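You operate a simulated robot arm through the tools that you are given. There is no shell and no other tool.

Carry out the task below with a simulated robot arm. There is one attempt and no reset: what you move stays moved.

TASK
Put the shipping pin in its holder, then switch the trial machine on, free its stop and home it.

Only the result counts: the job must be done as asked and must still hold three seconds after the hand-in. Knocking over, shifting, dropping, spilling or breaking anything else fails it.

THE ROBOT
A 7-joint arm with a fingered hand, fixed in place. Base frame: the origin is at the foot of the arm, x ahead of it, y to its left, z up. Units: mm, degrees, N and s.
With the tool pointing down near the work surface it reaches from about 240 to 820 mm from the base axis. Its first joint turns from -143.0 to 143.0 degrees. Payload 3 kg.
Tool frame: the origin (TCP) lies between the finger pads and is the grasp point; the fingertips stand 26 mm ahead of it; z points along the fingers, y is the line along which they close. The gripper opens to 148 mm. The gripper's body begins 73 mm behind the TCP. The gripper is a hand of 3 fingers: y runs from the thumb to the fingers, the wrist lies at [0, 0, -229] in the tool frame, and closing takes about 1.5 s.
Orientation is that of the tool frame in the base frame, as a unit quaternion [x, y, z, w]. With the fingers straight down and closing along the base's y, the tool's x points along the base's -x, its y along +y and its z along -z.

THE INTERFACE
- The arm moves only by the tool arm_command. Its argument "targets" is a list of rows, each a list of 6 numbers: the shift along the tool's x, y, z in mm, then the turn, a rotation vector about the tool's x, y, z in degrees. In form: [[x, y, z, wx, wy, wz], ...]. A call has 1 to 20 rows; each row is the pose to reach, as a shift and turn from the pose commanded when the call began, along the tool's axes at that moment. "fingers" is the gripper command, from -1 (fully open) to 1 (shut), values between in proportion, set as the call begins (left out, the last holds). A row lasts 0.2 s, in which the tool goes at most 50 mm and 8.6 degrees; a call with a longer step from one row to the next is refused whole, and so is a gripper value outside its range. Where a pose cannot be reached the arm comes as near as it can. A force on the tool above 40 N (or 10 N above the force at the start of the call, whichever is more), or a blocked arm, ends the call early, and 0.2 s more pass. Each finger travels about 153 mm/s and halts on what it meets, pressing with about 23 N; the grip force reading is that of the motor and also rises with nothing between the fingers. The clock runs only during rows and for 0.2 s after the last one: add rows that repeat a pose to give the fingers time. The reply holds the time, the measured pose of the TCP, the force on the tool along the base axes, the opening and the grip force, in the units named above and with some noise, with the torque about the TCP (base axes, N m) and any sound that the robot's microphone picked up, and new pictures: "show" is both (left out), scene, wrist or none.
- Cameras (640 x 400 px; columns grow to the right, rows downward): "scene" is fixed at [398.6, -650.3, 1271.9]; the picture's right is [0.91, -0.40, 0.00], its down [-0.16, -0.36, -0.92] and it looks along [0.37, 0.84, -0.39] (base axes); focal length 322 px, centre (320, 200). "wrist" rides on the gripper at [68, -39, -90] in the tool frame; the picture's right is [0.50, 0.87, 0.00], its down [-0.66, 0.38, -0.65] and it looks along [-0.57, 0.33, 0.76] (tool axes); focal length 222 px, centre (320, 200). There is no depth. A picture from a camera that has moved, and an enlarged one, comes with that camera's place and axes in the base frame and with its lens.
- slide_trunk(by): slides the trunk up (or, below 0, down) by that many mm; the arm rides with it, the base frame stays. It gives what a move gives, with no picture.
- finger_targets(finger1, finger2, thumb_bend): sets how far each is bent, from 0 (flat) to 1 (curled in); at 0.3 the hand is open as for a grip, at 0.7 the pads meet at the TCP. One left out holds its place. A second passes; each finger stops where it meets its share of the squeeze, and holds until it gets a number again. A gripper value or a shape takes the hand back. It gives what a move gives, with no picture; readings hold the bend of each and the force on the fingers (four entries, about 0 where the hand has none), thumb and palm.
- set_grasp(shape): the hand has 3 fingers and takes this shape, open, in about a second: jaw (thumb against the fingers, like two jaws); tri (thumb and two fingers); tip (a fingertip pinch); poke (one finger out to press); point (the index stretched); flat (the hand flat); cup (the hand cupped); fist (a fist). The gripper value then closes the fingers along that shape, each until it touches; the sizes above hold for jaw. It gives what a move gives, with no picture.
- inspect(camera, box): a new picture of the part [left, top, right, bottom] of that camera's present view, enlarged. It takes no simulated time.
- close_job(): hands the job in; it is judged then, once.

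Nothing tells you positions but the pictures and the camera data. Unless the task says otherwise, let go and move clear before handing in.

The tools are called after ">>>" as name(argument=value, ...) on one line, values as JSON. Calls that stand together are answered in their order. arm_command: Moves the arm, as the interface text tells. Its arguments: {"type":"object","properties":{"targets":{"type":"array"},"fingers":{"type":"number"},"show":{"type":"string","enum":["both","scene","wrist","none"]}},"required":["targets"]} The other tools are called the same way: slide_trunk (by) slides the trunk up or down; set_grasp (shape) gives the hand a shape; finger_targets (finger1, finger2, thumb_bend) moves the fingers one by one; inspect (camera, box) takes an enlarged picture of a part of a camera's view; close_job () hands the job in.

At the start:

```text
clock: 0.0
ee_pos: [889.1, -161.2, 954.2]
tool_rot: [0.0, 1.0, 0.0, -0.001]
ft_force: [0.3, 0.3, 0.0]
ft_torque: [-0.02, 0.0, 0.01]
grip_width: 147.9
finger_force: 0.1
shape: jaw
bend: [0.3, 0.3, 0.3]
finger forces: [0.0, 0.1, 0.0, 0.1, 0.1, 0.0]
trunk travel left (down, up): [-725.0, 165.0]
```

scene: 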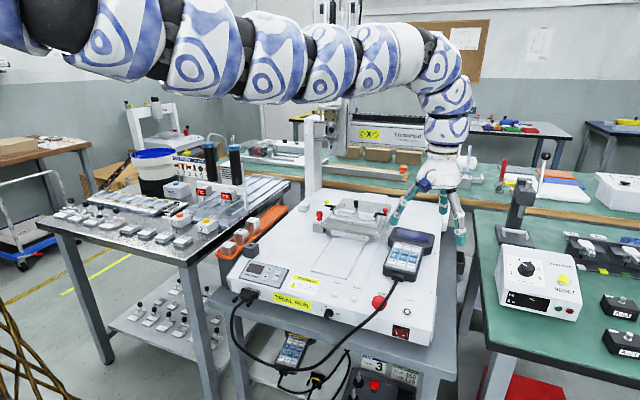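
wrist: 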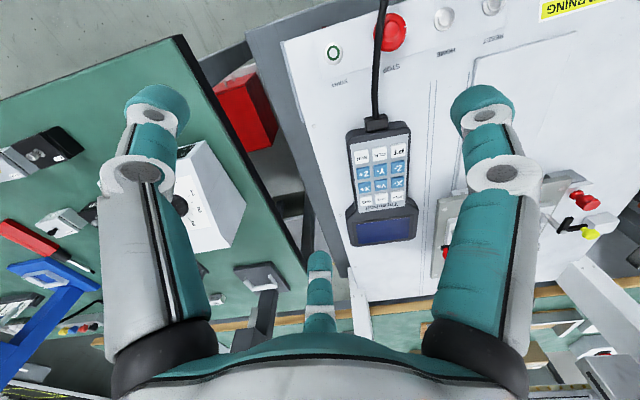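

I see a white trial machine on a table in the middle, with a teach pendant, a red emergency stop, a red rocker switch at the front and a carriage with coloured pins/clamps. I'll take enlarged pictures before moving anything.

>>> inspect(camera="scene", box=[220, 180, 460, 350])

>>> inspect(camera="scene", box=[300, 180, 400, 245])

>>> inspect(camera="scene", box=[350, 270, 450, 350])

>>> inspect(camera="scene", box=[230, 250, 350, 330])

>>> inspect(camera="wrist", box=[240, 0, 640, 280])

```text
2.35 times, centred on (340, 265) of scene
camera zoom: at [398.6, -650.3, 1271.9], right [0.91, -0.4, 0.0], down [-0.16, -0.36, -0.92], along [0.37, 0.84, -0.39], focal length 758 px, centre (273, 47)
```

zoom: 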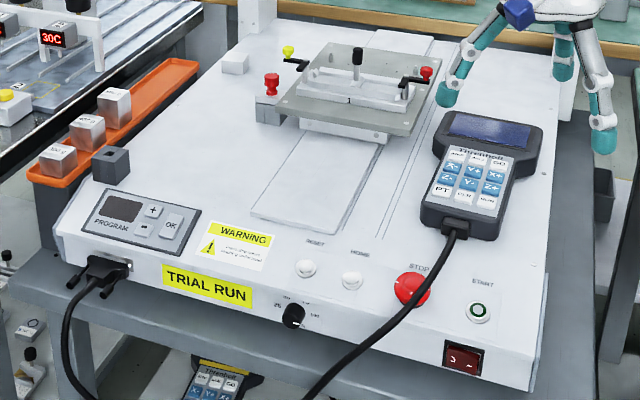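

```text
6.15 times, centred on (350, 212) of scene
camera zoom: at [398.6, -650.3, 1271.9], right [0.91, -0.4, 0.0], down [-0.16, -0.36, -0.92], along [0.37, 0.84, -0.39], focal length 1981 px, centre (135, 123)
```

zoom: 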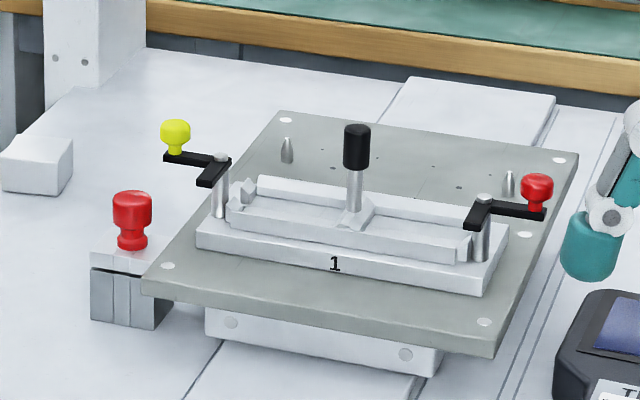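

```text
5.00 times, centred on (400, 310) of scene
camera zoom: at [398.6, -650.3, 1271.9], right [0.91, -0.4, 0.0], down [-0.16, -0.36, -0.92], along [0.37, 0.84, -0.39], focal length 1610 px, centre (-80, -350)
```

zoom: 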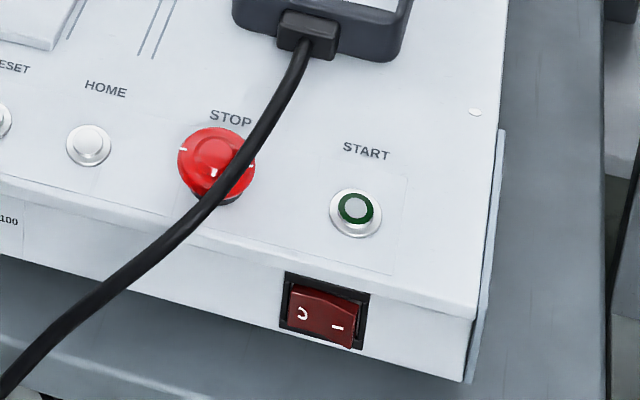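

```text
5.00 times, centred on (290, 290) of scene
camera zoom: at [398.6, -650.3, 1271.9], right [0.91, -0.4, 0.0], down [-0.16, -0.36, -0.92], along [0.37, 0.84, -0.39], focal length 1610 px, centre (470, -250)
```

zoom: 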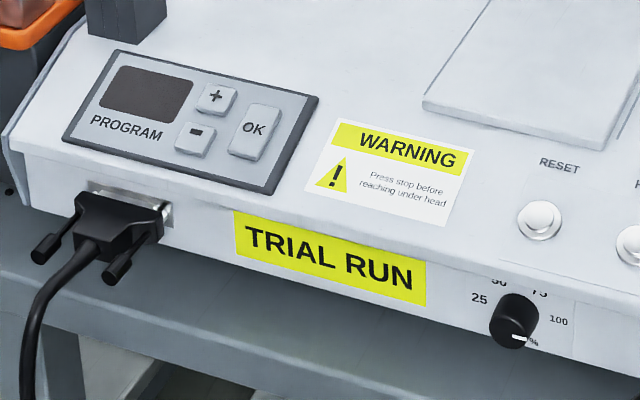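

```text
1.43 times, centred on (440, 140) of wrist
camera zoom: at [822.5, -202.7, 1043.9], right [-0.5, 0.87, 0.0], down [0.66, 0.38, 0.65], along [0.57, 0.33, -0.76], focal length 317 px, centre (149, 286)
```

zoom: 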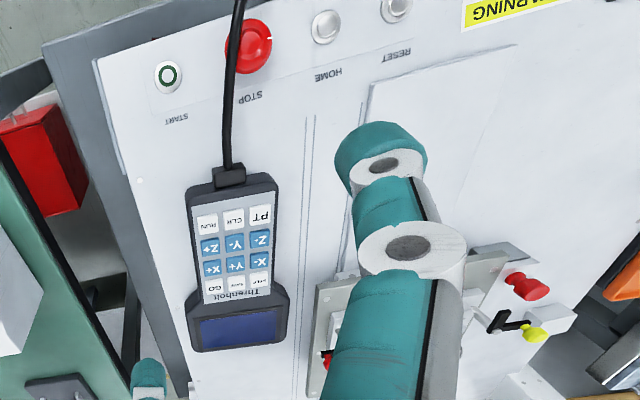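

The red-headed pin by the carriage plate looks like the shipping pin; I take the possible holder to be the dark block at the machine's front left or the small white block behind it. I'll look closer at those and at the stop, pendant and knobs.

>>> inspect(camera="scene", box=[245, 230, 285, 255])

>>> inspect(camera="scene", box=[298, 190, 346, 220])

>>> inspect(camera="scene", box=[376, 285, 424, 315])

>>> inspect(camera="wrist", box=[520, 140, 640, 260])

>>> inspect(camera="scene", box=[270, 320, 450, 400])

```text
16.00 times, centred on (265, 242) of scene
camera zoom: at [398.6, -650.3, 1271.9], right [0.91, -0.4, 0.0], down [-0.16, -0.36, -0.92], along [0.37, 0.84, -0.39], focal length 5152 px, centre (1200, -480)
```

zoom: 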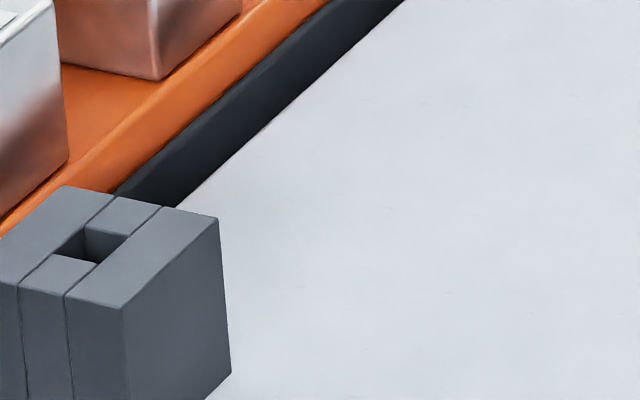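

```text
13.33 times, centred on (322, 205) of scene
camera zoom: at [398.6, -650.3, 1271.9], right [0.91, -0.4, 0.0], down [-0.16, -0.36, -0.92], along [0.37, 0.84, -0.39], focal length 4293 px, centre (293, 133)
```

zoom: 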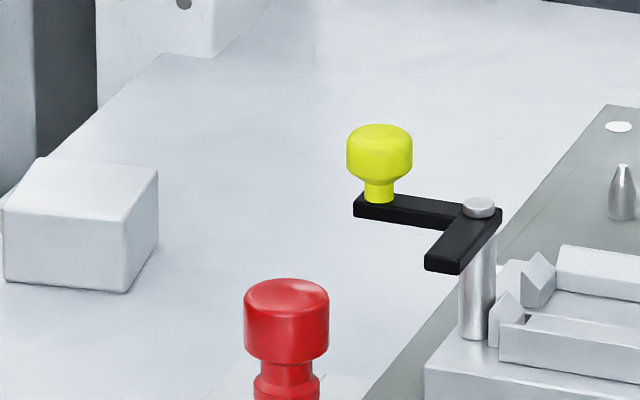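

```text
13.33 times, centred on (400, 300) of scene
camera zoom: at [398.6, -650.3, 1271.9], right [0.91, -0.4, 0.0], down [-0.16, -0.36, -0.92], along [0.37, 0.84, -0.39], focal length 4293 px, centre (-747, -1133)
```

zoom: 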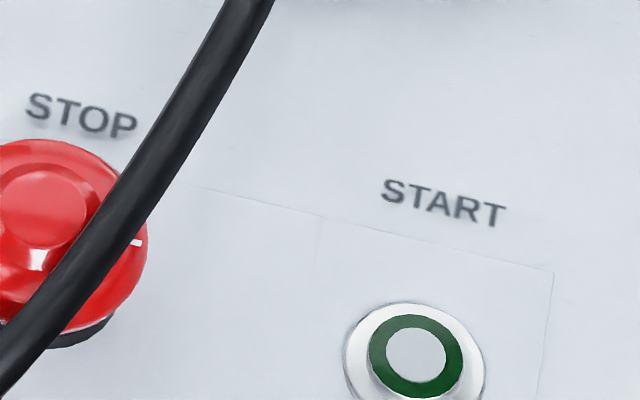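

```text
3.33 times, centred on (580, 200) of wrist
camera zoom: at [822.5, -202.7, 1043.9], right [-0.5, 0.87, 0.0], down [0.66, 0.38, 0.65], along [0.57, 0.33, -0.76], focal length 740 px, centre (-547, 200)
```

zoom: 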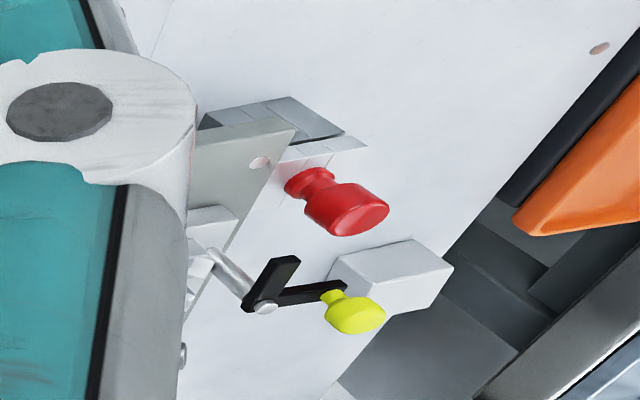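

```text
3.56 times, centred on (360, 360) of scene
camera zoom: at [398.6, -650.3, 1271.9], right [0.91, -0.4, 0.0], down [-0.16, -0.36, -0.92], along [0.37, 0.84, -0.39], focal length 1145 px, centre (178, -369)
```

zoom: 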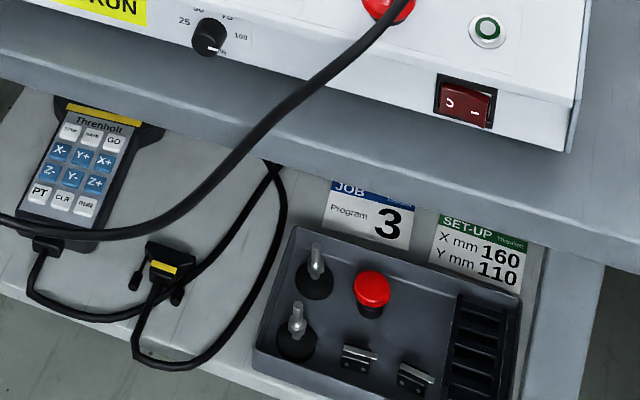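

The dark block at the front left has a square socket, so I take it as the pin's holder; the pin with the red head is at the carriage plate's left edge. Next I look at the hand itself and try its closing in free air.

>>> inspect(camera="scene", box=[370, 150, 490, 270])

>>> arm_command(targets=[[0, 0, 0, 0, 0, 0], [0, 0, 0, 0, 0, 0], [0, 0, 0, 0, 0, 0], [0, 0, 0, 0, 0, 0], [0, 0, 0, 0, 0, 0], [0, 0, 0, 0, 0, 0], [0, 0, 0, 0, 0, 0], [0, 0, 0, 0, 0, 0]], fingers=1, show="both")

```text
3.33 times, centred on (430, 210) of scene
camera zoom: at [398.6, -650.3, 1271.9], right [0.91, -0.4, 0.0], down [-0.16, -0.36, -0.92], along [0.37, 0.84, -0.39], focal length 1073 px, centre (-47, 167)
```

zoom: 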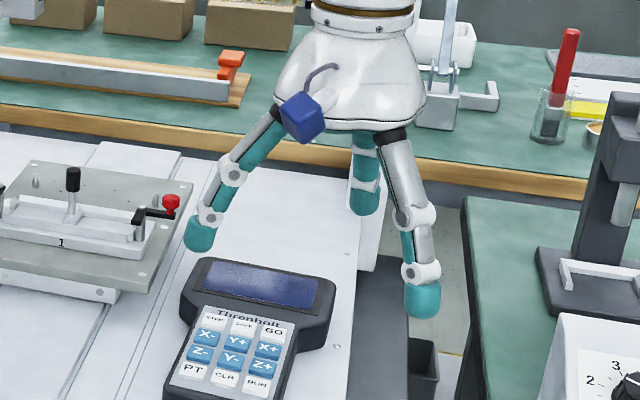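

```text
clock: 1.8
ee_pos: [890.0, -161.4, 953.0]
tool_rot: [0.0, 1.0, 0.0, -0.001]
ft_force: [-0.4, 0.6, -0.7]
ft_torque: [0.03, -0.01, 0.03]
grip_width: 0.0
finger_force: 22.8
shape: jaw
bend: [0.7, 0.7, 0.7]
finger forces: [0.0, 0.0, 0.0, 0.0, 0.0, 0.0]
trunk travel left (down, up): [-725.0, 165.0]
camera wrist: at [822.5, -202.8, 1044.0], right [-0.5, 0.87, 0.0], down [0.66, 0.38, 0.65], along [0.57, 0.33, -0.76], focal length 222 px, centre (320, 200)
```

scene: 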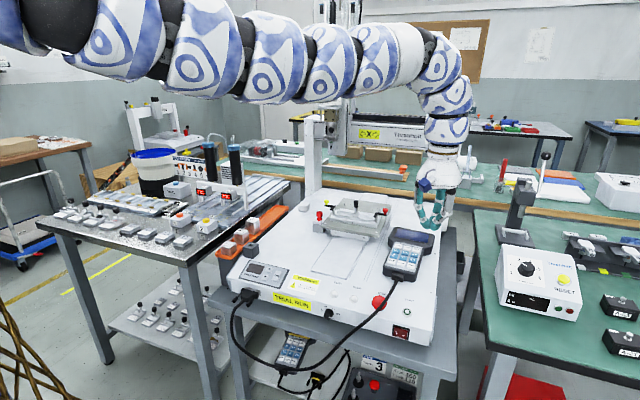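
wrist: 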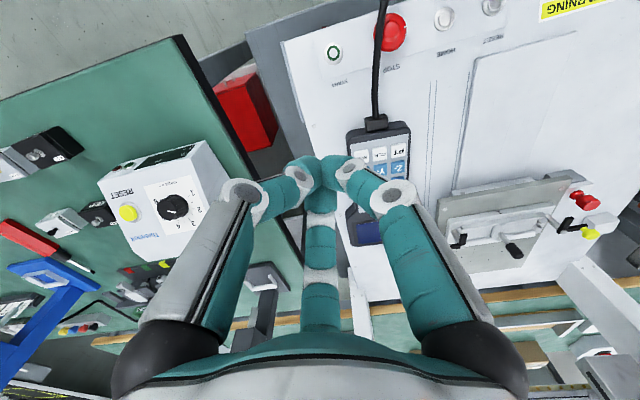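

The three fingers close together on the tool axis like a chuck, which suits knobs and twisting. Before moving I check what stands behind the carriage (column/head) so the arm stays clear.

>>> inspect(camera="scene", box=[280, 80, 440, 200])

>>> arm_command(targets=[[10, 40, -10, 0, 0, 0], [20, 80, -20, 0, 0, 0], [30, 120, -20, 0, 0, 0], [45, 160, -20, 0, 0, 0], [60, 200, -20, 0, 0, 0], [75, 240, -20, 0, 0, 0], [90, 280, -20, 0, 0, 0], [105, 320, -20, 0, 0, 0], [120, 360, -20, 0, 0, 0], [120, 360, -20, 0, 0, 0]], fingers=-1, show="both")

```text
3.33 times, centred on (360, 140) of scene
camera zoom: at [398.6, -650.3, 1271.9], right [0.91, -0.4, 0.0], down [-0.16, -0.36, -0.92], along [0.37, 0.84, -0.39], focal length 1073 px, centre (187, 400)
```

zoom: 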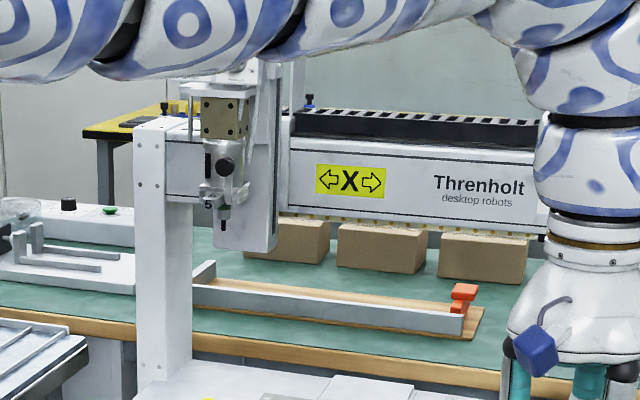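

```text
clock: 4.0
ee_pos: [768.6, 198.0, 974.4]
tool_rot: [0.0, 1.0, -0.001, 0.0]
ft_force: [-0.6, -0.3, -0.7]
ft_torque: [-0.02, 0.01, -0.01]
grip_width: 147.9
finger_force: 0.0
shape: jaw
bend: [0.3, 0.3, 0.3]
finger forces: [0.1, 0.0, 0.1, 0.1, 0.0, 0.0]
trunk travel left (down, up): [-725.0, 165.0]
camera wrist: at [702.1, 157.0, 1065.2], right [-0.5, 0.87, 0.0], down [0.66, 0.38, 0.65], along [0.57, 0.33, -0.76], focal length 222 px, centre (320, 200)
```

scene: 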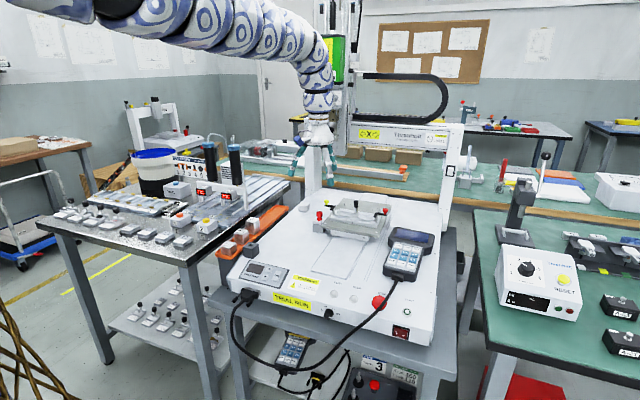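
wrist: 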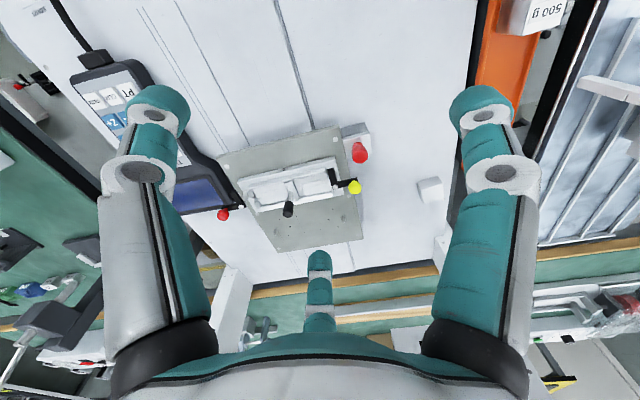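

The arm moves freely here; the machine is a gantry desktop robot with its beam behind the carriage. I zoom in on the pin and carriage from this new viewpoint.

>>> inspect(camera="wrist", box=[200, 100, 440, 250])

>>> inspect(camera="wrist", box=[310, 110, 390, 210])

>>> inspect(camera="scene", box=[280, 60, 480, 250])

```text
2.67 times, centred on (320, 175) of wrist
camera zoom: at [702.1, 157.0, 1065.2], right [-0.5, 0.87, 0.0], down [0.66, 0.38, 0.65], along [0.57, 0.33, -0.76], focal length 592 px, centre (320, 267)
```

zoom: 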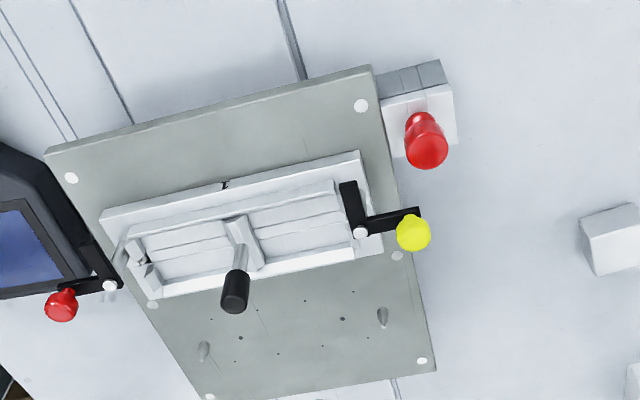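

```text
4.00 times, centred on (350, 160) of wrist
camera zoom: at [702.1, 157.0, 1065.2], right [-0.5, 0.87, 0.0], down [0.66, 0.38, 0.65], along [0.57, 0.33, -0.76], focal length 888 px, centre (200, 360)
```

zoom: 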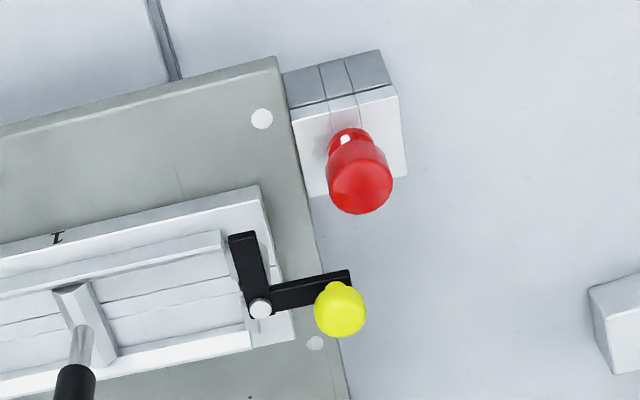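

```text
2.11 times, centred on (380, 155) of scene
camera zoom: at [398.6, -650.3, 1271.9], right [0.91, -0.4, 0.0], down [-0.16, -0.36, -0.92], along [0.37, 0.84, -0.39], focal length 678 px, centre (194, 295)
```

zoom: 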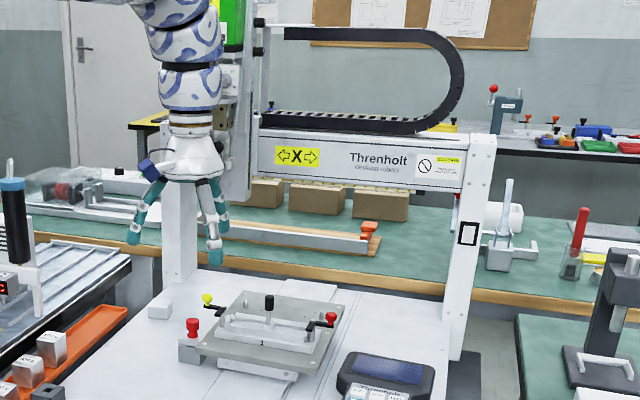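

The machine sits at 45° to the base axes. I place the pin's head top near (811, 287, 786), with the yellow clamp knob only about 27 mm beyond it and some 30 mm higher. I'll turn the hand 30° so no finger points at the clamp, then look from above the pin.

>>> arm_command(targets=[[-8, 18, 10, 0, 0, -6], [-16, 36, 20, 0, 0, -12], [-24, 54, 30, 0, 0, -18], [-32, 72, 40, 0, 0, -24], [-41, 91, 50, 0, 0, -30], [-41, 91, 50, 0, 0, -30]], fingers=-1, show="both")

```text
clock: 5.4
ee_pos: [776.8, 266.3, 937.4]
tool_rot: [-0.237, 0.972, -0.001, -0.001]
ft_force: [-0.2, -0.3, 0.2]
ft_torque: [-0.06, 0.0, 0.0]
grip_width: 147.7
finger_force: 0.1
shape: jaw
bend: [0.3, 0.3, 0.3]
finger forces: [0.1, 0.1, 0.0, 0.1, 0.1, 0.0]
out of reach, approached as far as the arm can: row 4, 5, 6
trunk travel left (down, up): [-725.0, 165.0]
camera wrist: at [735.8, 198.9, 1028.5], right [-0.84, 0.54, 0.0], down [0.41, 0.64, 0.65], along [0.35, 0.55, -0.76], focal length 222 px, centre (320, 200)
```

scene: 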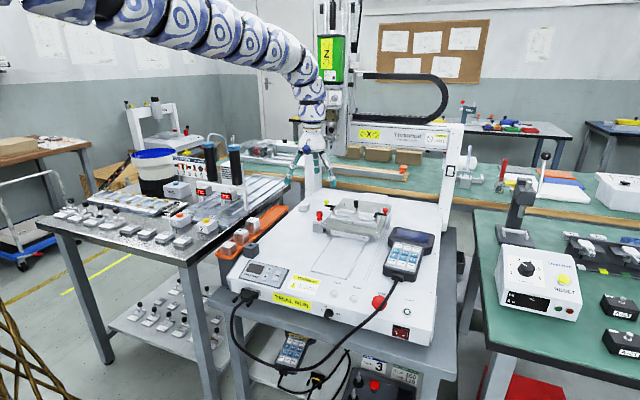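
wrist: 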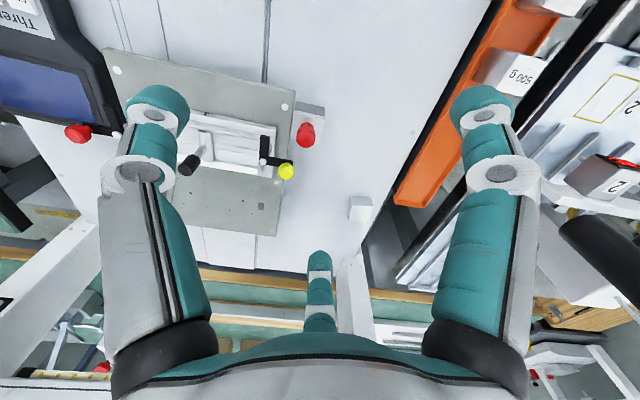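

The pin lies just beyond reach at this trunk height. I'll draw the hand back and up, then lower the trunk so the arm stretches flatter and reaches farther.

>>> arm_command(targets=[[40, 0, -30, 0, 0, 0], [80, 0, -60, 0, 0, 0], [120, 0, -90, 0, 0, 0], [150, 0, -120, 0, 0, 0], [150, 0, -120, 0, 0, 0]], show="none")

```text
clock: 6.6
ee_pos: [689.0, 219.1, 1039.1]
tool_rot: [-0.235, 0.972, -0.002, -0.001]
ft_force: [-0.2, -0.3, -0.7]
ft_torque: [0.0, -0.02, -0.02]
grip_width: 147.9
finger_force: 0.0
shape: jaw
bend: [0.3, 0.3, 0.3]
finger forces: [0.0, 0.1, 0.0, 0.0, 0.0, 0.0]
out of reach, approached as far as the arm can: row 3, 4, 5
trunk travel left (down, up): [-725.0, 165.0]
```

>>> slide_trunk(by=-150)

>>> arm_command(targets=[[0, 0, 0, 0, 0, 0], [0, 0, 0, 0, 0, 0]], show="both")

```text
clock: 8.3
ee_pos: [688.7, 220.0, 888.1]
tool_rot: [-0.234, 0.972, 0.0, -0.001]
ft_force: [1.1, 0.6, 0.1]
ft_torque: [0.01, -0.02, 0.04]
grip_width: 147.9
finger_force: 0.1
shape: jaw
bend: [0.3, 0.3, 0.3]
finger forces: [0.0, 0.0, 0.0, 0.0, 0.1, 0.0]
trunk travel left (down, up): [-575.0, 315.0]
```

```text
clock: 8.9
ee_pos: [689.6, 218.8, 888.3]
tool_rot: [-0.234, 0.972, 0.0, 0.0]
ft_force: [-0.3, 0.5, 0.0]
ft_torque: [-0.01, 0.02, 0.03]
grip_width: 148.0
finger_force: 0.1
shape: jaw
bend: [0.3, 0.3, 0.3]
finger forces: [0.0, 0.0, 0.0, 0.0, 0.0, 0.0]
trunk travel left (down, up): [-575.0, 315.0]
camera wrist: at [647.1, 152.3, 978.8], right [-0.84, 0.54, 0.0], down [0.41, 0.64, 0.65], along [0.35, 0.55, -0.76], focal length 222 px, centre (320, 200)
```

scene: 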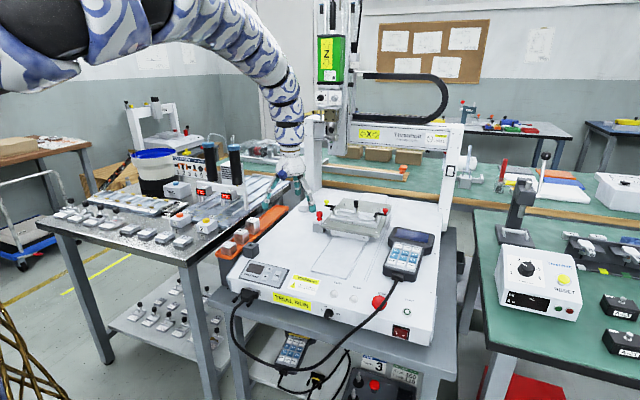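
wrist: 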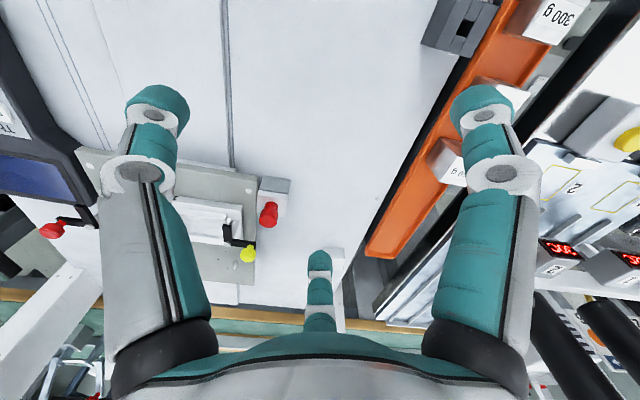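

>>> arm_command(targets=[[-30, 1, 0, 0, 0, 0], [-60, 3, 0, 0, 0, 0], [-90, 4, 0, 0, 0, 0], [-115, 5, 0, 0, 0, 0], [-115, 5, 0, 0, 0, 0]], show="wrist")

```text
clock: 10.2
ee_pos: [789.8, 276.8, 887.9]
tool_rot: [-0.234, 0.972, 0.0, -0.001]
ft_force: [0.4, 0.4, 0.2]
ft_torque: [-0.03, 0.0, 0.02]
grip_width: 148.1
finger_force: 0.0
shape: jaw
bend: [0.3, 0.3, 0.3]
finger forces: [0.1, 0.1, 0.1, 0.0, 0.0, 0.0]
trunk travel left (down, up): [-575.0, 315.0]
camera wrist: at [747.5, 209.6, 978.7], right [-0.84, 0.54, 0.0], down [0.41, 0.64, 0.65], along [0.35, 0.55, -0.76], focal length 222 px, centre (320, 200)
```

wrist: 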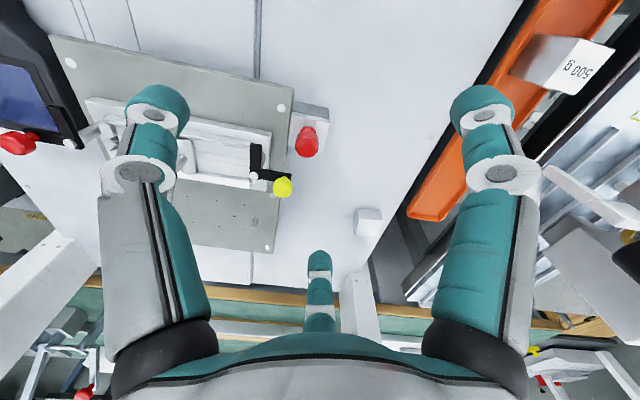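

>>> inspect(camera="wrist", box=[230, 80, 350, 220])

>>> inspect(camera="wrist", box=[270, 90, 330, 150])

```text
2.86 times, centred on (290, 150) of wrist
camera zoom: at [747.5, 209.6, 978.7], right [-0.84, 0.54, 0.0], down [0.41, 0.64, 0.65], along [0.35, 0.55, -0.76], focal length 635 px, centre (406, 343)
```

zoom: 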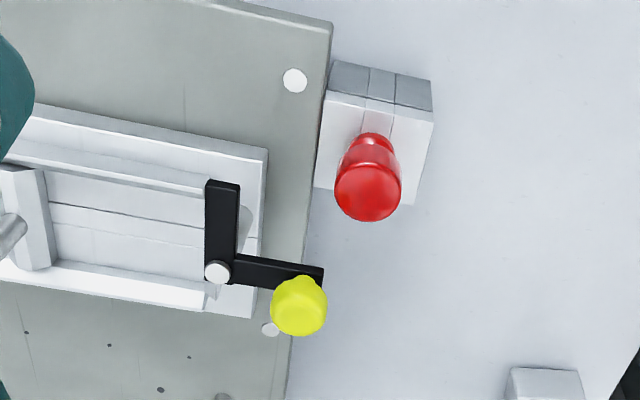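

```text
6.67 times, centred on (300, 120) of wrist
camera zoom: at [747.5, 209.6, 978.7], right [-0.84, 0.54, 0.0], down [0.41, 0.64, 0.65], along [0.35, 0.55, -0.76], focal length 1481 px, centre (453, 733)
```

zoom: 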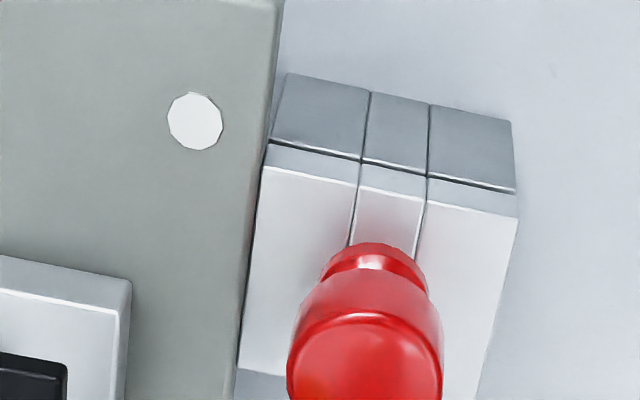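

I now place the pin head at about (812.7, 287, 785) with the clamp lever around (836, 293, 803) and yellow knob top at 827. I'll pre-close the fingers to about 36 mm here in free air to see their profile before going down.

>>> arm_command(targets=[[0, 0, 0, 0, 0, 0], [0, 0, 0, 0, 0, 0], [0, 0, 0, 0, 0, 0], [0, 0, 0, 0, 0, 0], [0, 0, 0, 0, 0, 0]], fingers=0.5, show="wrist")

>>> inspect(camera="scene", box=[270, 110, 390, 260])

```text
clock: 11.3
ee_pos: [789.0, 276.7, 887.8]
tool_rot: [-0.235, 0.972, -0.001, -0.001]
ft_force: [-0.2, 1.0, 0.3]
ft_torque: [0.01, 0.03, 0.02]
grip_width: 37.2
finger_force: 0.1
shape: jaw
bend: [0.76, 0.76, 0.7]
finger forces: [0.0, 0.0, 0.1, 0.0, 0.0, 0.0]
trunk travel left (down, up): [-575.0, 315.0]
camera wrist: at [747.4, 209.6, 978.7], right [-0.84, 0.54, 0.0], down [0.41, 0.64, 0.65], along [0.35, 0.55, -0.76], focal length 222 px, centre (320, 200)
```

wrist: 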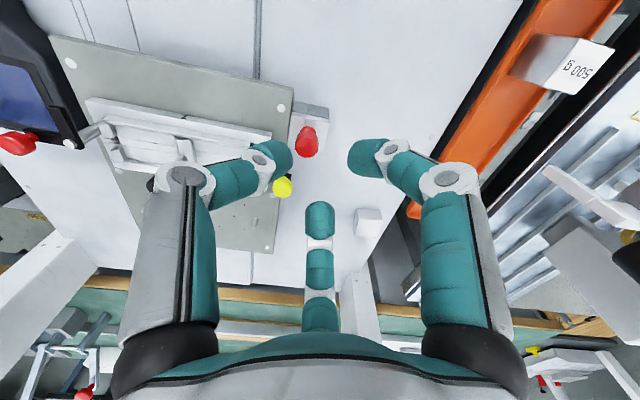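

```text
2.67 times, centred on (330, 185) of scene
camera zoom: at [398.6, -650.3, 1271.9], right [0.91, -0.4, 0.0], down [-0.16, -0.36, -0.92], along [0.37, 0.84, -0.39], focal length 859 px, centre (293, 240)
```

zoom: 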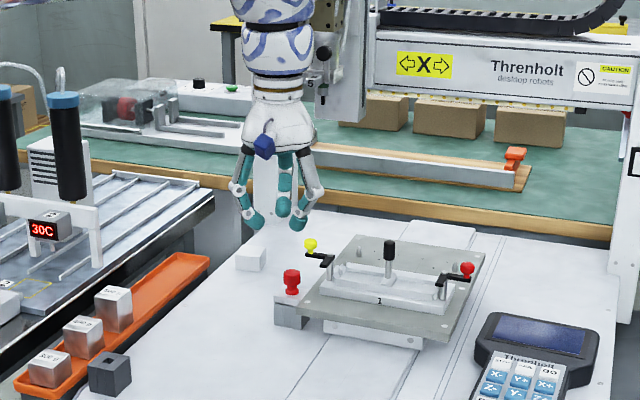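

>>> inspect(camera="wrist", box=[200, 110, 460, 290])

>>> inspect(camera="scene", box=[345, 155, 395, 200])

>>> arm_command(targets=[[0, 0, 0, 0, 0, 0], [0, 0, 0, 0, 0, 0], [0, 0, 0, 0, 0, 0]], fingers=0.2, show="wrist")

>>> inspect(camera="scene", box=[345, 155, 395, 200])

```text
2.22 times, centred on (330, 200) of wrist
camera zoom: at [747.4, 209.6, 978.7], right [-0.84, 0.54, 0.0], down [0.41, 0.64, 0.65], along [0.35, 0.55, -0.76], focal length 494 px, centre (298, 200)
```

zoom: 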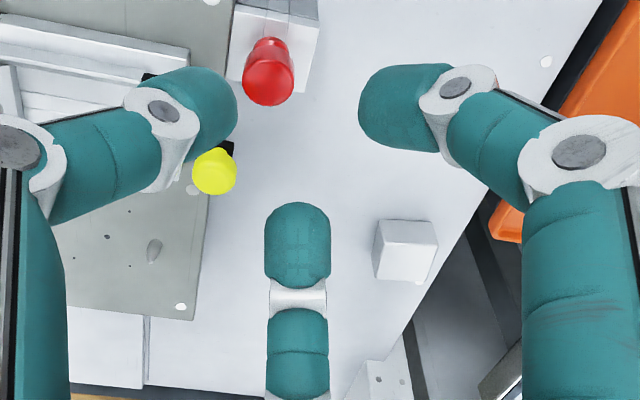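

```text
8.89 times, centred on (370, 178) of scene
camera zoom: at [398.6, -650.3, 1271.9], right [0.91, -0.4, 0.0], down [-0.16, -0.36, -0.92], along [0.37, 0.84, -0.39], focal length 2862 px, centre (-124, 400)
```

zoom: 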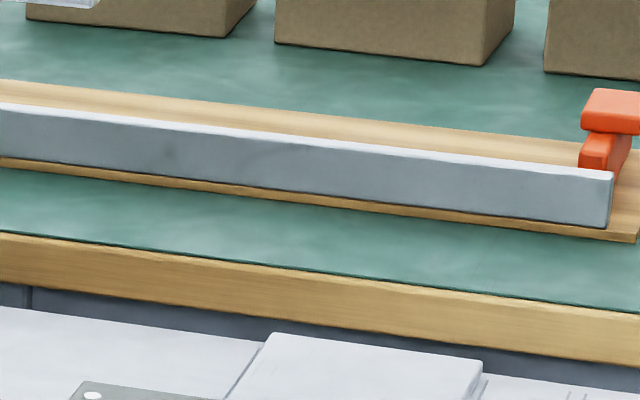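

```text
clock: 12.2
ee_pos: [788.8, 275.4, 887.8]
tool_rot: [-0.235, 0.972, -0.001, -0.001]
ft_force: [0.7, -0.3, 0.8]
ft_torque: [0.0, -0.04, -0.02]
grip_width: 58.9
finger_force: 0.1
shape: jaw
bend: [0.77, 0.77, 0.7]
finger forces: [0.1, 0.1, 0.1, 0.0, 0.0, 0.1]
trunk travel left (down, up): [-575.0, 315.0]
camera wrist: at [747.3, 209.6, 978.7], right [-0.84, 0.54, 0.0], down [0.41, 0.64, 0.65], along [0.35, 0.55, -0.76], focal length 222 px, centre (320, 200)
```

wrist: 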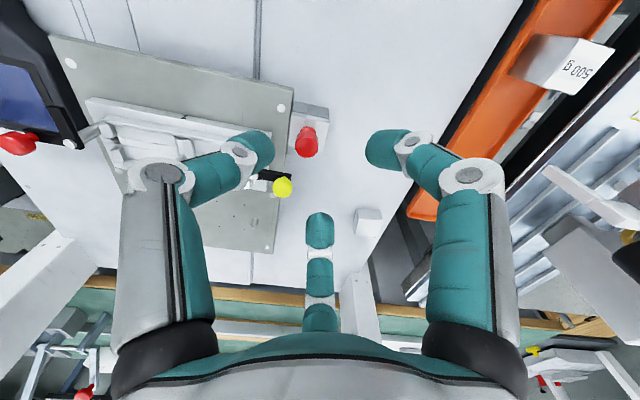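

```text
8.89 times, centred on (370, 178) of scene
camera zoom: at [398.6, -650.3, 1271.9], right [0.91, -0.4, 0.0], down [-0.16, -0.36, -0.92], along [0.37, 0.84, -0.39], focal length 2862 px, centre (-124, 400)
```

zoom: 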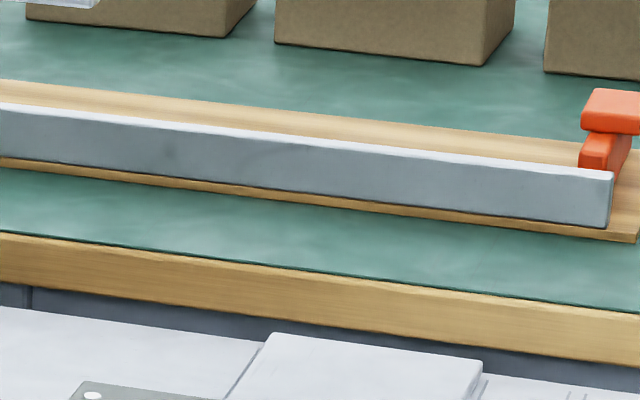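

The fingers stay claw-shaped when part-closed, so two of them could catch the clamp lever. I'll back off to a clear spot and try the "tip" pinch shape, which may need less room around the pin.

>>> arm_command(targets=[[40, 0, -10, 0, 0, 0], [80, 0, -20, 0, 0, 0], [100, 0, -30, 0, 0, 0], [100, 0, -30, 0, 0, 0]], fingers=-1, show="none")

>>> set_grasp(shape="tip")

>>> arm_command(targets=[[0, 0, 0, 0, 0, 0]], show="wrist")

>>> inspect(camera="scene", box=[230, 120, 350, 240])

>>> arm_command(targets=[[0, 0, 0, 0, 0, 0], [0, 0, 0, 0, 0, 0], [0, 0, 0, 0, 0, 0], [0, 0, 0, 0, 0, 0], [0, 0, 0, 0, 0, 0]], fingers=0.5, show="wrist")

>>> inspect(camera="scene", box=[230, 120, 350, 240])

```text
clock: 13.2
ee_pos: [698.7, 233.1, 916.9]
tool_rot: [-0.235, 0.972, -0.002, 0.0]
ft_force: [-0.1, 0.3, 0.3]
ft_torque: [-0.07, -0.04, 0.01]
grip_width: 148.1
finger_force: 0.2
shape: jaw
bend: [0.3, 0.3, 0.3]
finger forces: [0.0, 0.1, 0.1, 0.1, 0.0, 0.1]
trunk travel left (down, up): [-575.0, 315.0]
```

```text
clock: 14.1
ee_pos: [700.6, 231.5, 917.5]
tool_rot: [-0.233, 0.972, 0.0, -0.001]
ft_force: [0.1, -0.8, 1.0]
ft_torque: [-0.01, 0.0, 0.0]
grip_width: 147.9
finger_force: 0.1
shape: tip
bend: [0.3, 0.3, 0.3]
finger forces: [0.1, 0.0, 0.0, 0.0, 0.0, 0.0]
trunk travel left (down, up): [-575.0, 315.0]
```

```text
clock: 14.4
ee_pos: [700.5, 232.2, 916.6]
tool_rot: [-0.234, 0.972, 0.0, 0.0]
ft_force: [0.2, 0.1, 0.7]
ft_torque: [0.02, -0.02, 0.02]
grip_width: 147.9
finger_force: 0.1
shape: tip
bend: [0.3, 0.3, 0.3]
finger forces: [0.1, 0.0, 0.0, 0.1, 0.0, 0.1]
trunk travel left (down, up): [-575.0, 315.0]
camera wrist: at [658.3, 164.5, 1007.8], right [-0.84, 0.54, 0.0], down [0.41, 0.64, 0.65], along [0.35, 0.55, -0.76], focal length 222 px, centre (320, 200)
```

wrist: 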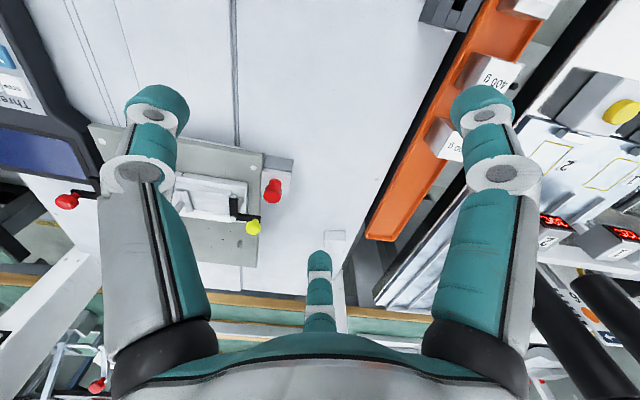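

```text
3.33 times, centred on (290, 180) of scene
camera zoom: at [398.6, -650.3, 1271.9], right [0.91, -0.4, 0.0], down [-0.16, -0.36, -0.92], along [0.37, 0.84, -0.39], focal length 1073 px, centre (420, 267)
```

zoom: 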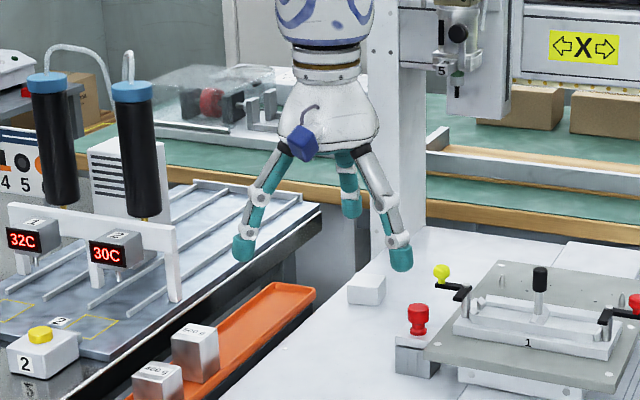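

```text
clock: 15.7
ee_pos: [699.6, 232.5, 916.3]
tool_rot: [-0.234, 0.972, 0.0, 0.0]
ft_force: [0.4, 0.3, 0.6]
ft_torque: [0.03, -0.02, -0.01]
grip_width: 37.5
finger_force: 0.2
shape: tip
bend: [0.76, 0.76, 0.7]
finger forces: [0.0, 0.0, 0.0, 0.0, 0.0, 0.1]
trunk travel left (down, up): [-575.0, 315.0]
camera wrist: at [658.2, 164.5, 1007.7], right [-0.84, 0.54, 0.0], down [0.41, 0.64, 0.65], along [0.35, 0.55, -0.76], focal length 222 px, centre (320, 200)
```

wrist: 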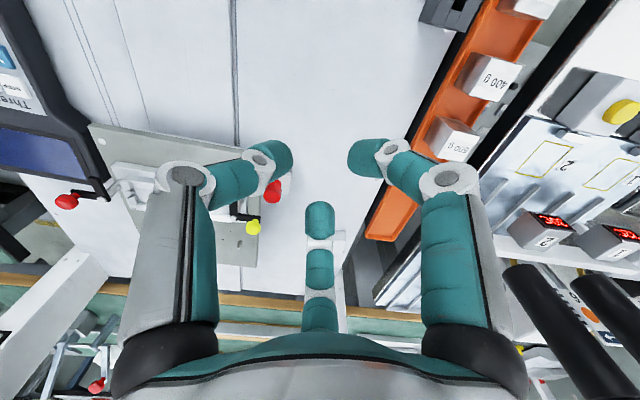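

```text
3.33 times, centred on (290, 180) of scene
camera zoom: at [398.6, -650.3, 1271.9], right [0.91, -0.4, 0.0], down [-0.16, -0.36, -0.92], along [0.37, 0.84, -0.39], focal length 1073 px, centre (420, 267)
```

zoom: 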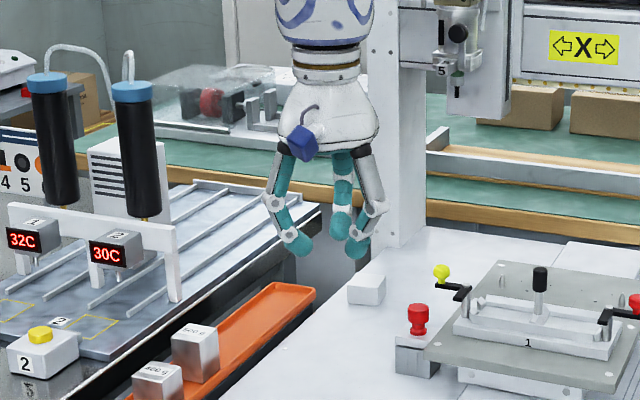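

"Tip" gives the same three-finger chuck here, so I'll plan the approach direction carefully instead. I open the hand again and measure the clamp lever from this second viewpoint.

>>> set_grasp(shape="jaw")

>>> inspect(camera="wrist", box=[200, 140, 310, 260])

>>> inspect(camera="scene", box=[308, 192, 348, 232])

```text
clock: 16.6
ee_pos: [700.3, 231.4, 916.8]
tool_rot: [-0.234, 0.972, 0.0, -0.001]
ft_force: [0.9, 0.4, 0.0]
ft_torque: [-0.01, 0.03, 0.02]
grip_width: 147.5
finger_force: 0.1
shape: jaw
bend: [0.3, 0.3, 0.3]
finger forces: [0.0, 0.1, 0.0, 0.1, 0.0, 0.0]
trunk travel left (down, up): [-575.0, 315.0]
```

```text
3.33 times, centred on (255, 200) of wrist
camera zoom: at [658.3, 164.5, 1007.8], right [-0.84, 0.54, 0.0], down [0.41, 0.64, 0.65], along [0.35, 0.55, -0.76], focal length 740 px, centre (537, 200)
```

zoom: 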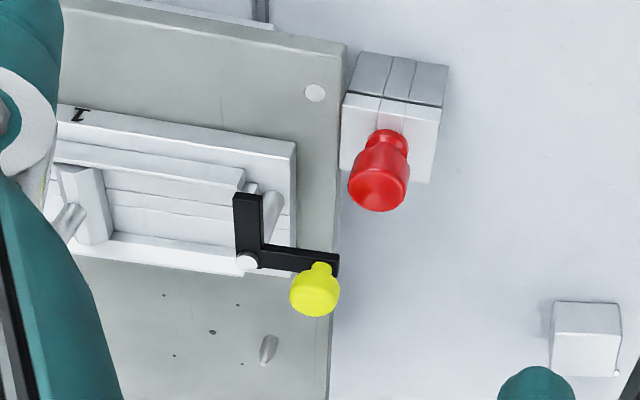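

```text
10.00 times, centred on (328, 212) of scene
camera zoom: at [398.6, -650.3, 1271.9], right [0.91, -0.4, 0.0], down [-0.16, -0.36, -0.92], along [0.37, 0.84, -0.39], focal length 3220 px, centre (240, 80)
```

zoom: 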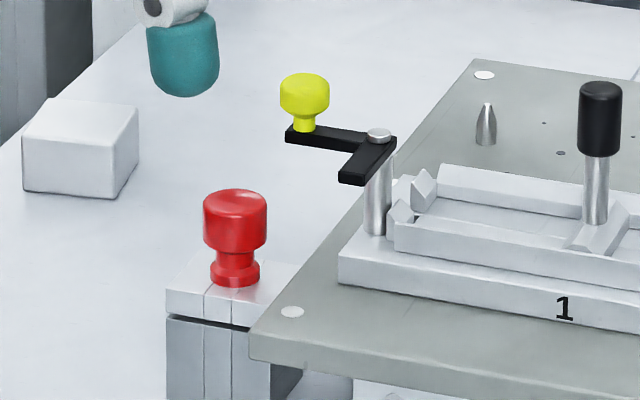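

Measured from several views, the pin axis is near (812, 287), cap z 770–786; the clamp parts stay clear if the finger gap faces them and the hand sits about 5 mm toward the robot. I move above the pin with the fingers part-closed.

>>> arm_command(targets=[[-30, 1, 10, 0, 0, 0.5], [-60, 1, 20, 0, 0, 1], [-90, 2, 30, 0, 0, 1.5], [-120.5, 2.6, 44, 0, 0, 2], [-120.5, 2.6, 44, 0, 0, 2], [-120.5, 2.6, 44, 0, 0, 2]], fingers=0.35, show="wrist")

>>> inspect(camera="wrist", box=[220, 100, 420, 260])

>>> inspect(camera="scene", box=[290, 140, 370, 240])

```text
clock: 17.9
ee_pos: [797.7, 278.1, 875.8]
tool_rot: [-0.216, 0.976, -0.001, -0.001]
ft_force: [-0.4, 0.1, -0.3]
ft_torque: [0.03, 0.02, 0.05]
grip_width: 47.9
finger_force: 0.1
shape: jaw
bend: [0.77, 0.77, 0.7]
finger forces: [0.0, 0.0, 0.0, 0.0, 0.0, 0.0]
out of reach, approached as far as the arm can: row 4, 5, 6
trunk travel left (down, up): [-575.0, 315.0]
camera wrist: at [753.0, 213.0, 966.7], right [-0.82, 0.57, 0.0], down [0.43, 0.62, 0.65], along [0.37, 0.54, -0.76], focal length 222 px, centre (320, 200)
```

wrist: 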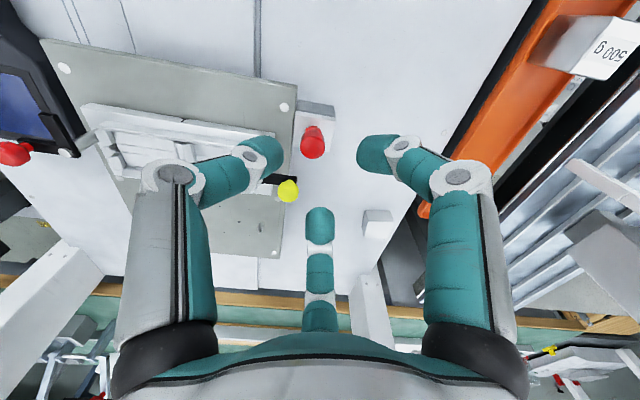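

```text
2.50 times, centred on (320, 180) of wrist
camera zoom: at [753.0, 213.0, 966.7], right [-0.82, 0.57, 0.0], down [0.43, 0.62, 0.65], along [0.37, 0.54, -0.76], focal length 555 px, centre (320, 250)
```

zoom: 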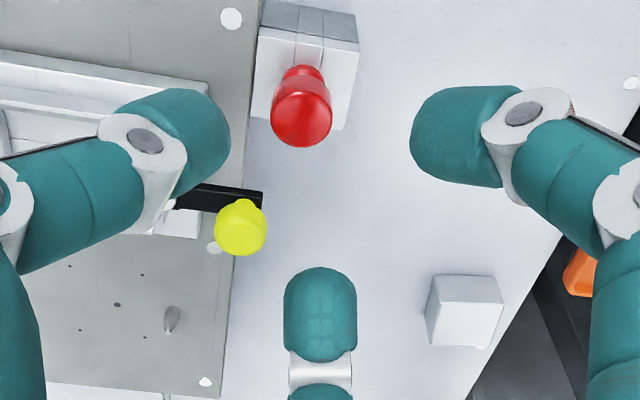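

```text
4.00 times, centred on (330, 190) of scene
camera zoom: at [398.6, -650.3, 1271.9], right [0.91, -0.4, 0.0], down [-0.16, -0.36, -0.92], along [0.37, 0.84, -0.39], focal length 1288 px, centre (280, 240)
```

zoom: 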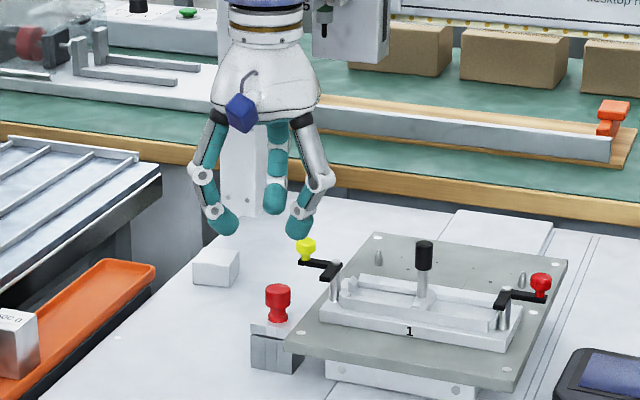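

Still a little short of reach, so I need the trunk lower. I retreat and rise over the empty part of the machine top, then slide the trunk down further.

>>> arm_command(targets=[[30, 0, -40, 0, 0, 0], [60, 0, -80, 0, 0, 0], [90, 0, -120, 0, 0, 0], [120, 0, -160, 0, 0, 0], [140, 0, -200, 0, 0, 0], [150, 0, -230, 0, 0, 0], [150, 0, -230, 0, 0, 0]], fingers=-1, show="none")

>>> slide_trunk(by=-250)

>>> arm_command(targets=[[0, 0, 0, 0, 0, 0]], show="both")

```text
clock: 19.6
ee_pos: [701.9, 235.4, 1022.3]
tool_rot: [-0.217, 0.976, -0.002, -0.001]
ft_force: [0.2, 0.3, -0.7]
ft_torque: [0.0, 0.02, 0.03]
grip_width: 148.2
finger_force: 0.1
shape: jaw
bend: [0.3, 0.3, 0.3]
finger forces: [0.1, 0.0, 0.0, 0.0, 0.0, 0.0]
out of reach, approached as far as the arm can: row 4, 5, 6, 7
trunk travel left (down, up): [-575.0, 315.0]
```

```text
clock: 22.1
ee_pos: [700.7, 234.9, 772.1]
tool_rot: [-0.217, 0.976, 0.0, -0.001]
ft_force: [-0.3, -0.4, -0.4]
ft_torque: [0.02, -0.03, 0.01]
grip_width: 148.0
finger_force: 0.1
shape: jaw
bend: [0.3, 0.3, 0.3]
finger forces: [0.0, 0.0, 0.0, 0.0, 0.1, 0.0]
trunk travel left (down, up): [-325.0, 565.0]
```

```text
clock: 22.5
ee_pos: [703.3, 234.3, 771.9]
tool_rot: [-0.217, 0.976, 0.0, -0.001]
ft_force: [-0.5, -0.9, 0.1]
ft_torque: [0.02, 0.02, -0.02]
grip_width: 148.3
finger_force: 0.2
shape: jaw
bend: [0.3, 0.3, 0.3]
finger forces: [0.0, 0.1, 0.0, 0.0, 0.1, 0.1]
trunk travel left (down, up): [-325.0, 565.0]
camera wrist: at [658.0, 169.2, 862.9], right [-0.82, 0.57, 0.0], down [0.43, 0.62, 0.65], along [0.37, 0.54, -0.76], focal length 222 px, centre (320, 200)
```

scene: 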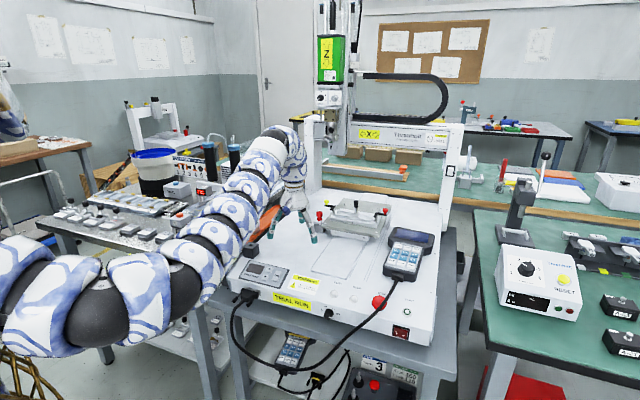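
wrist: 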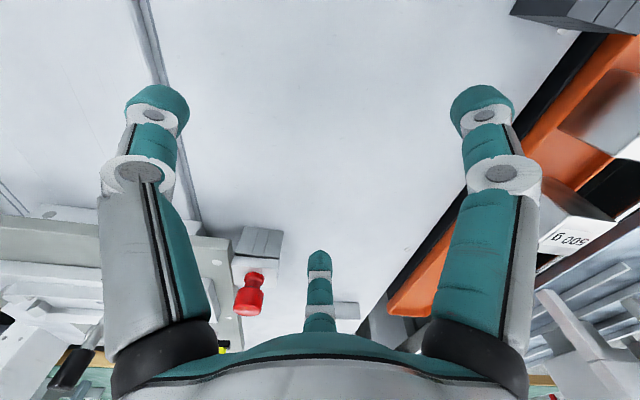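

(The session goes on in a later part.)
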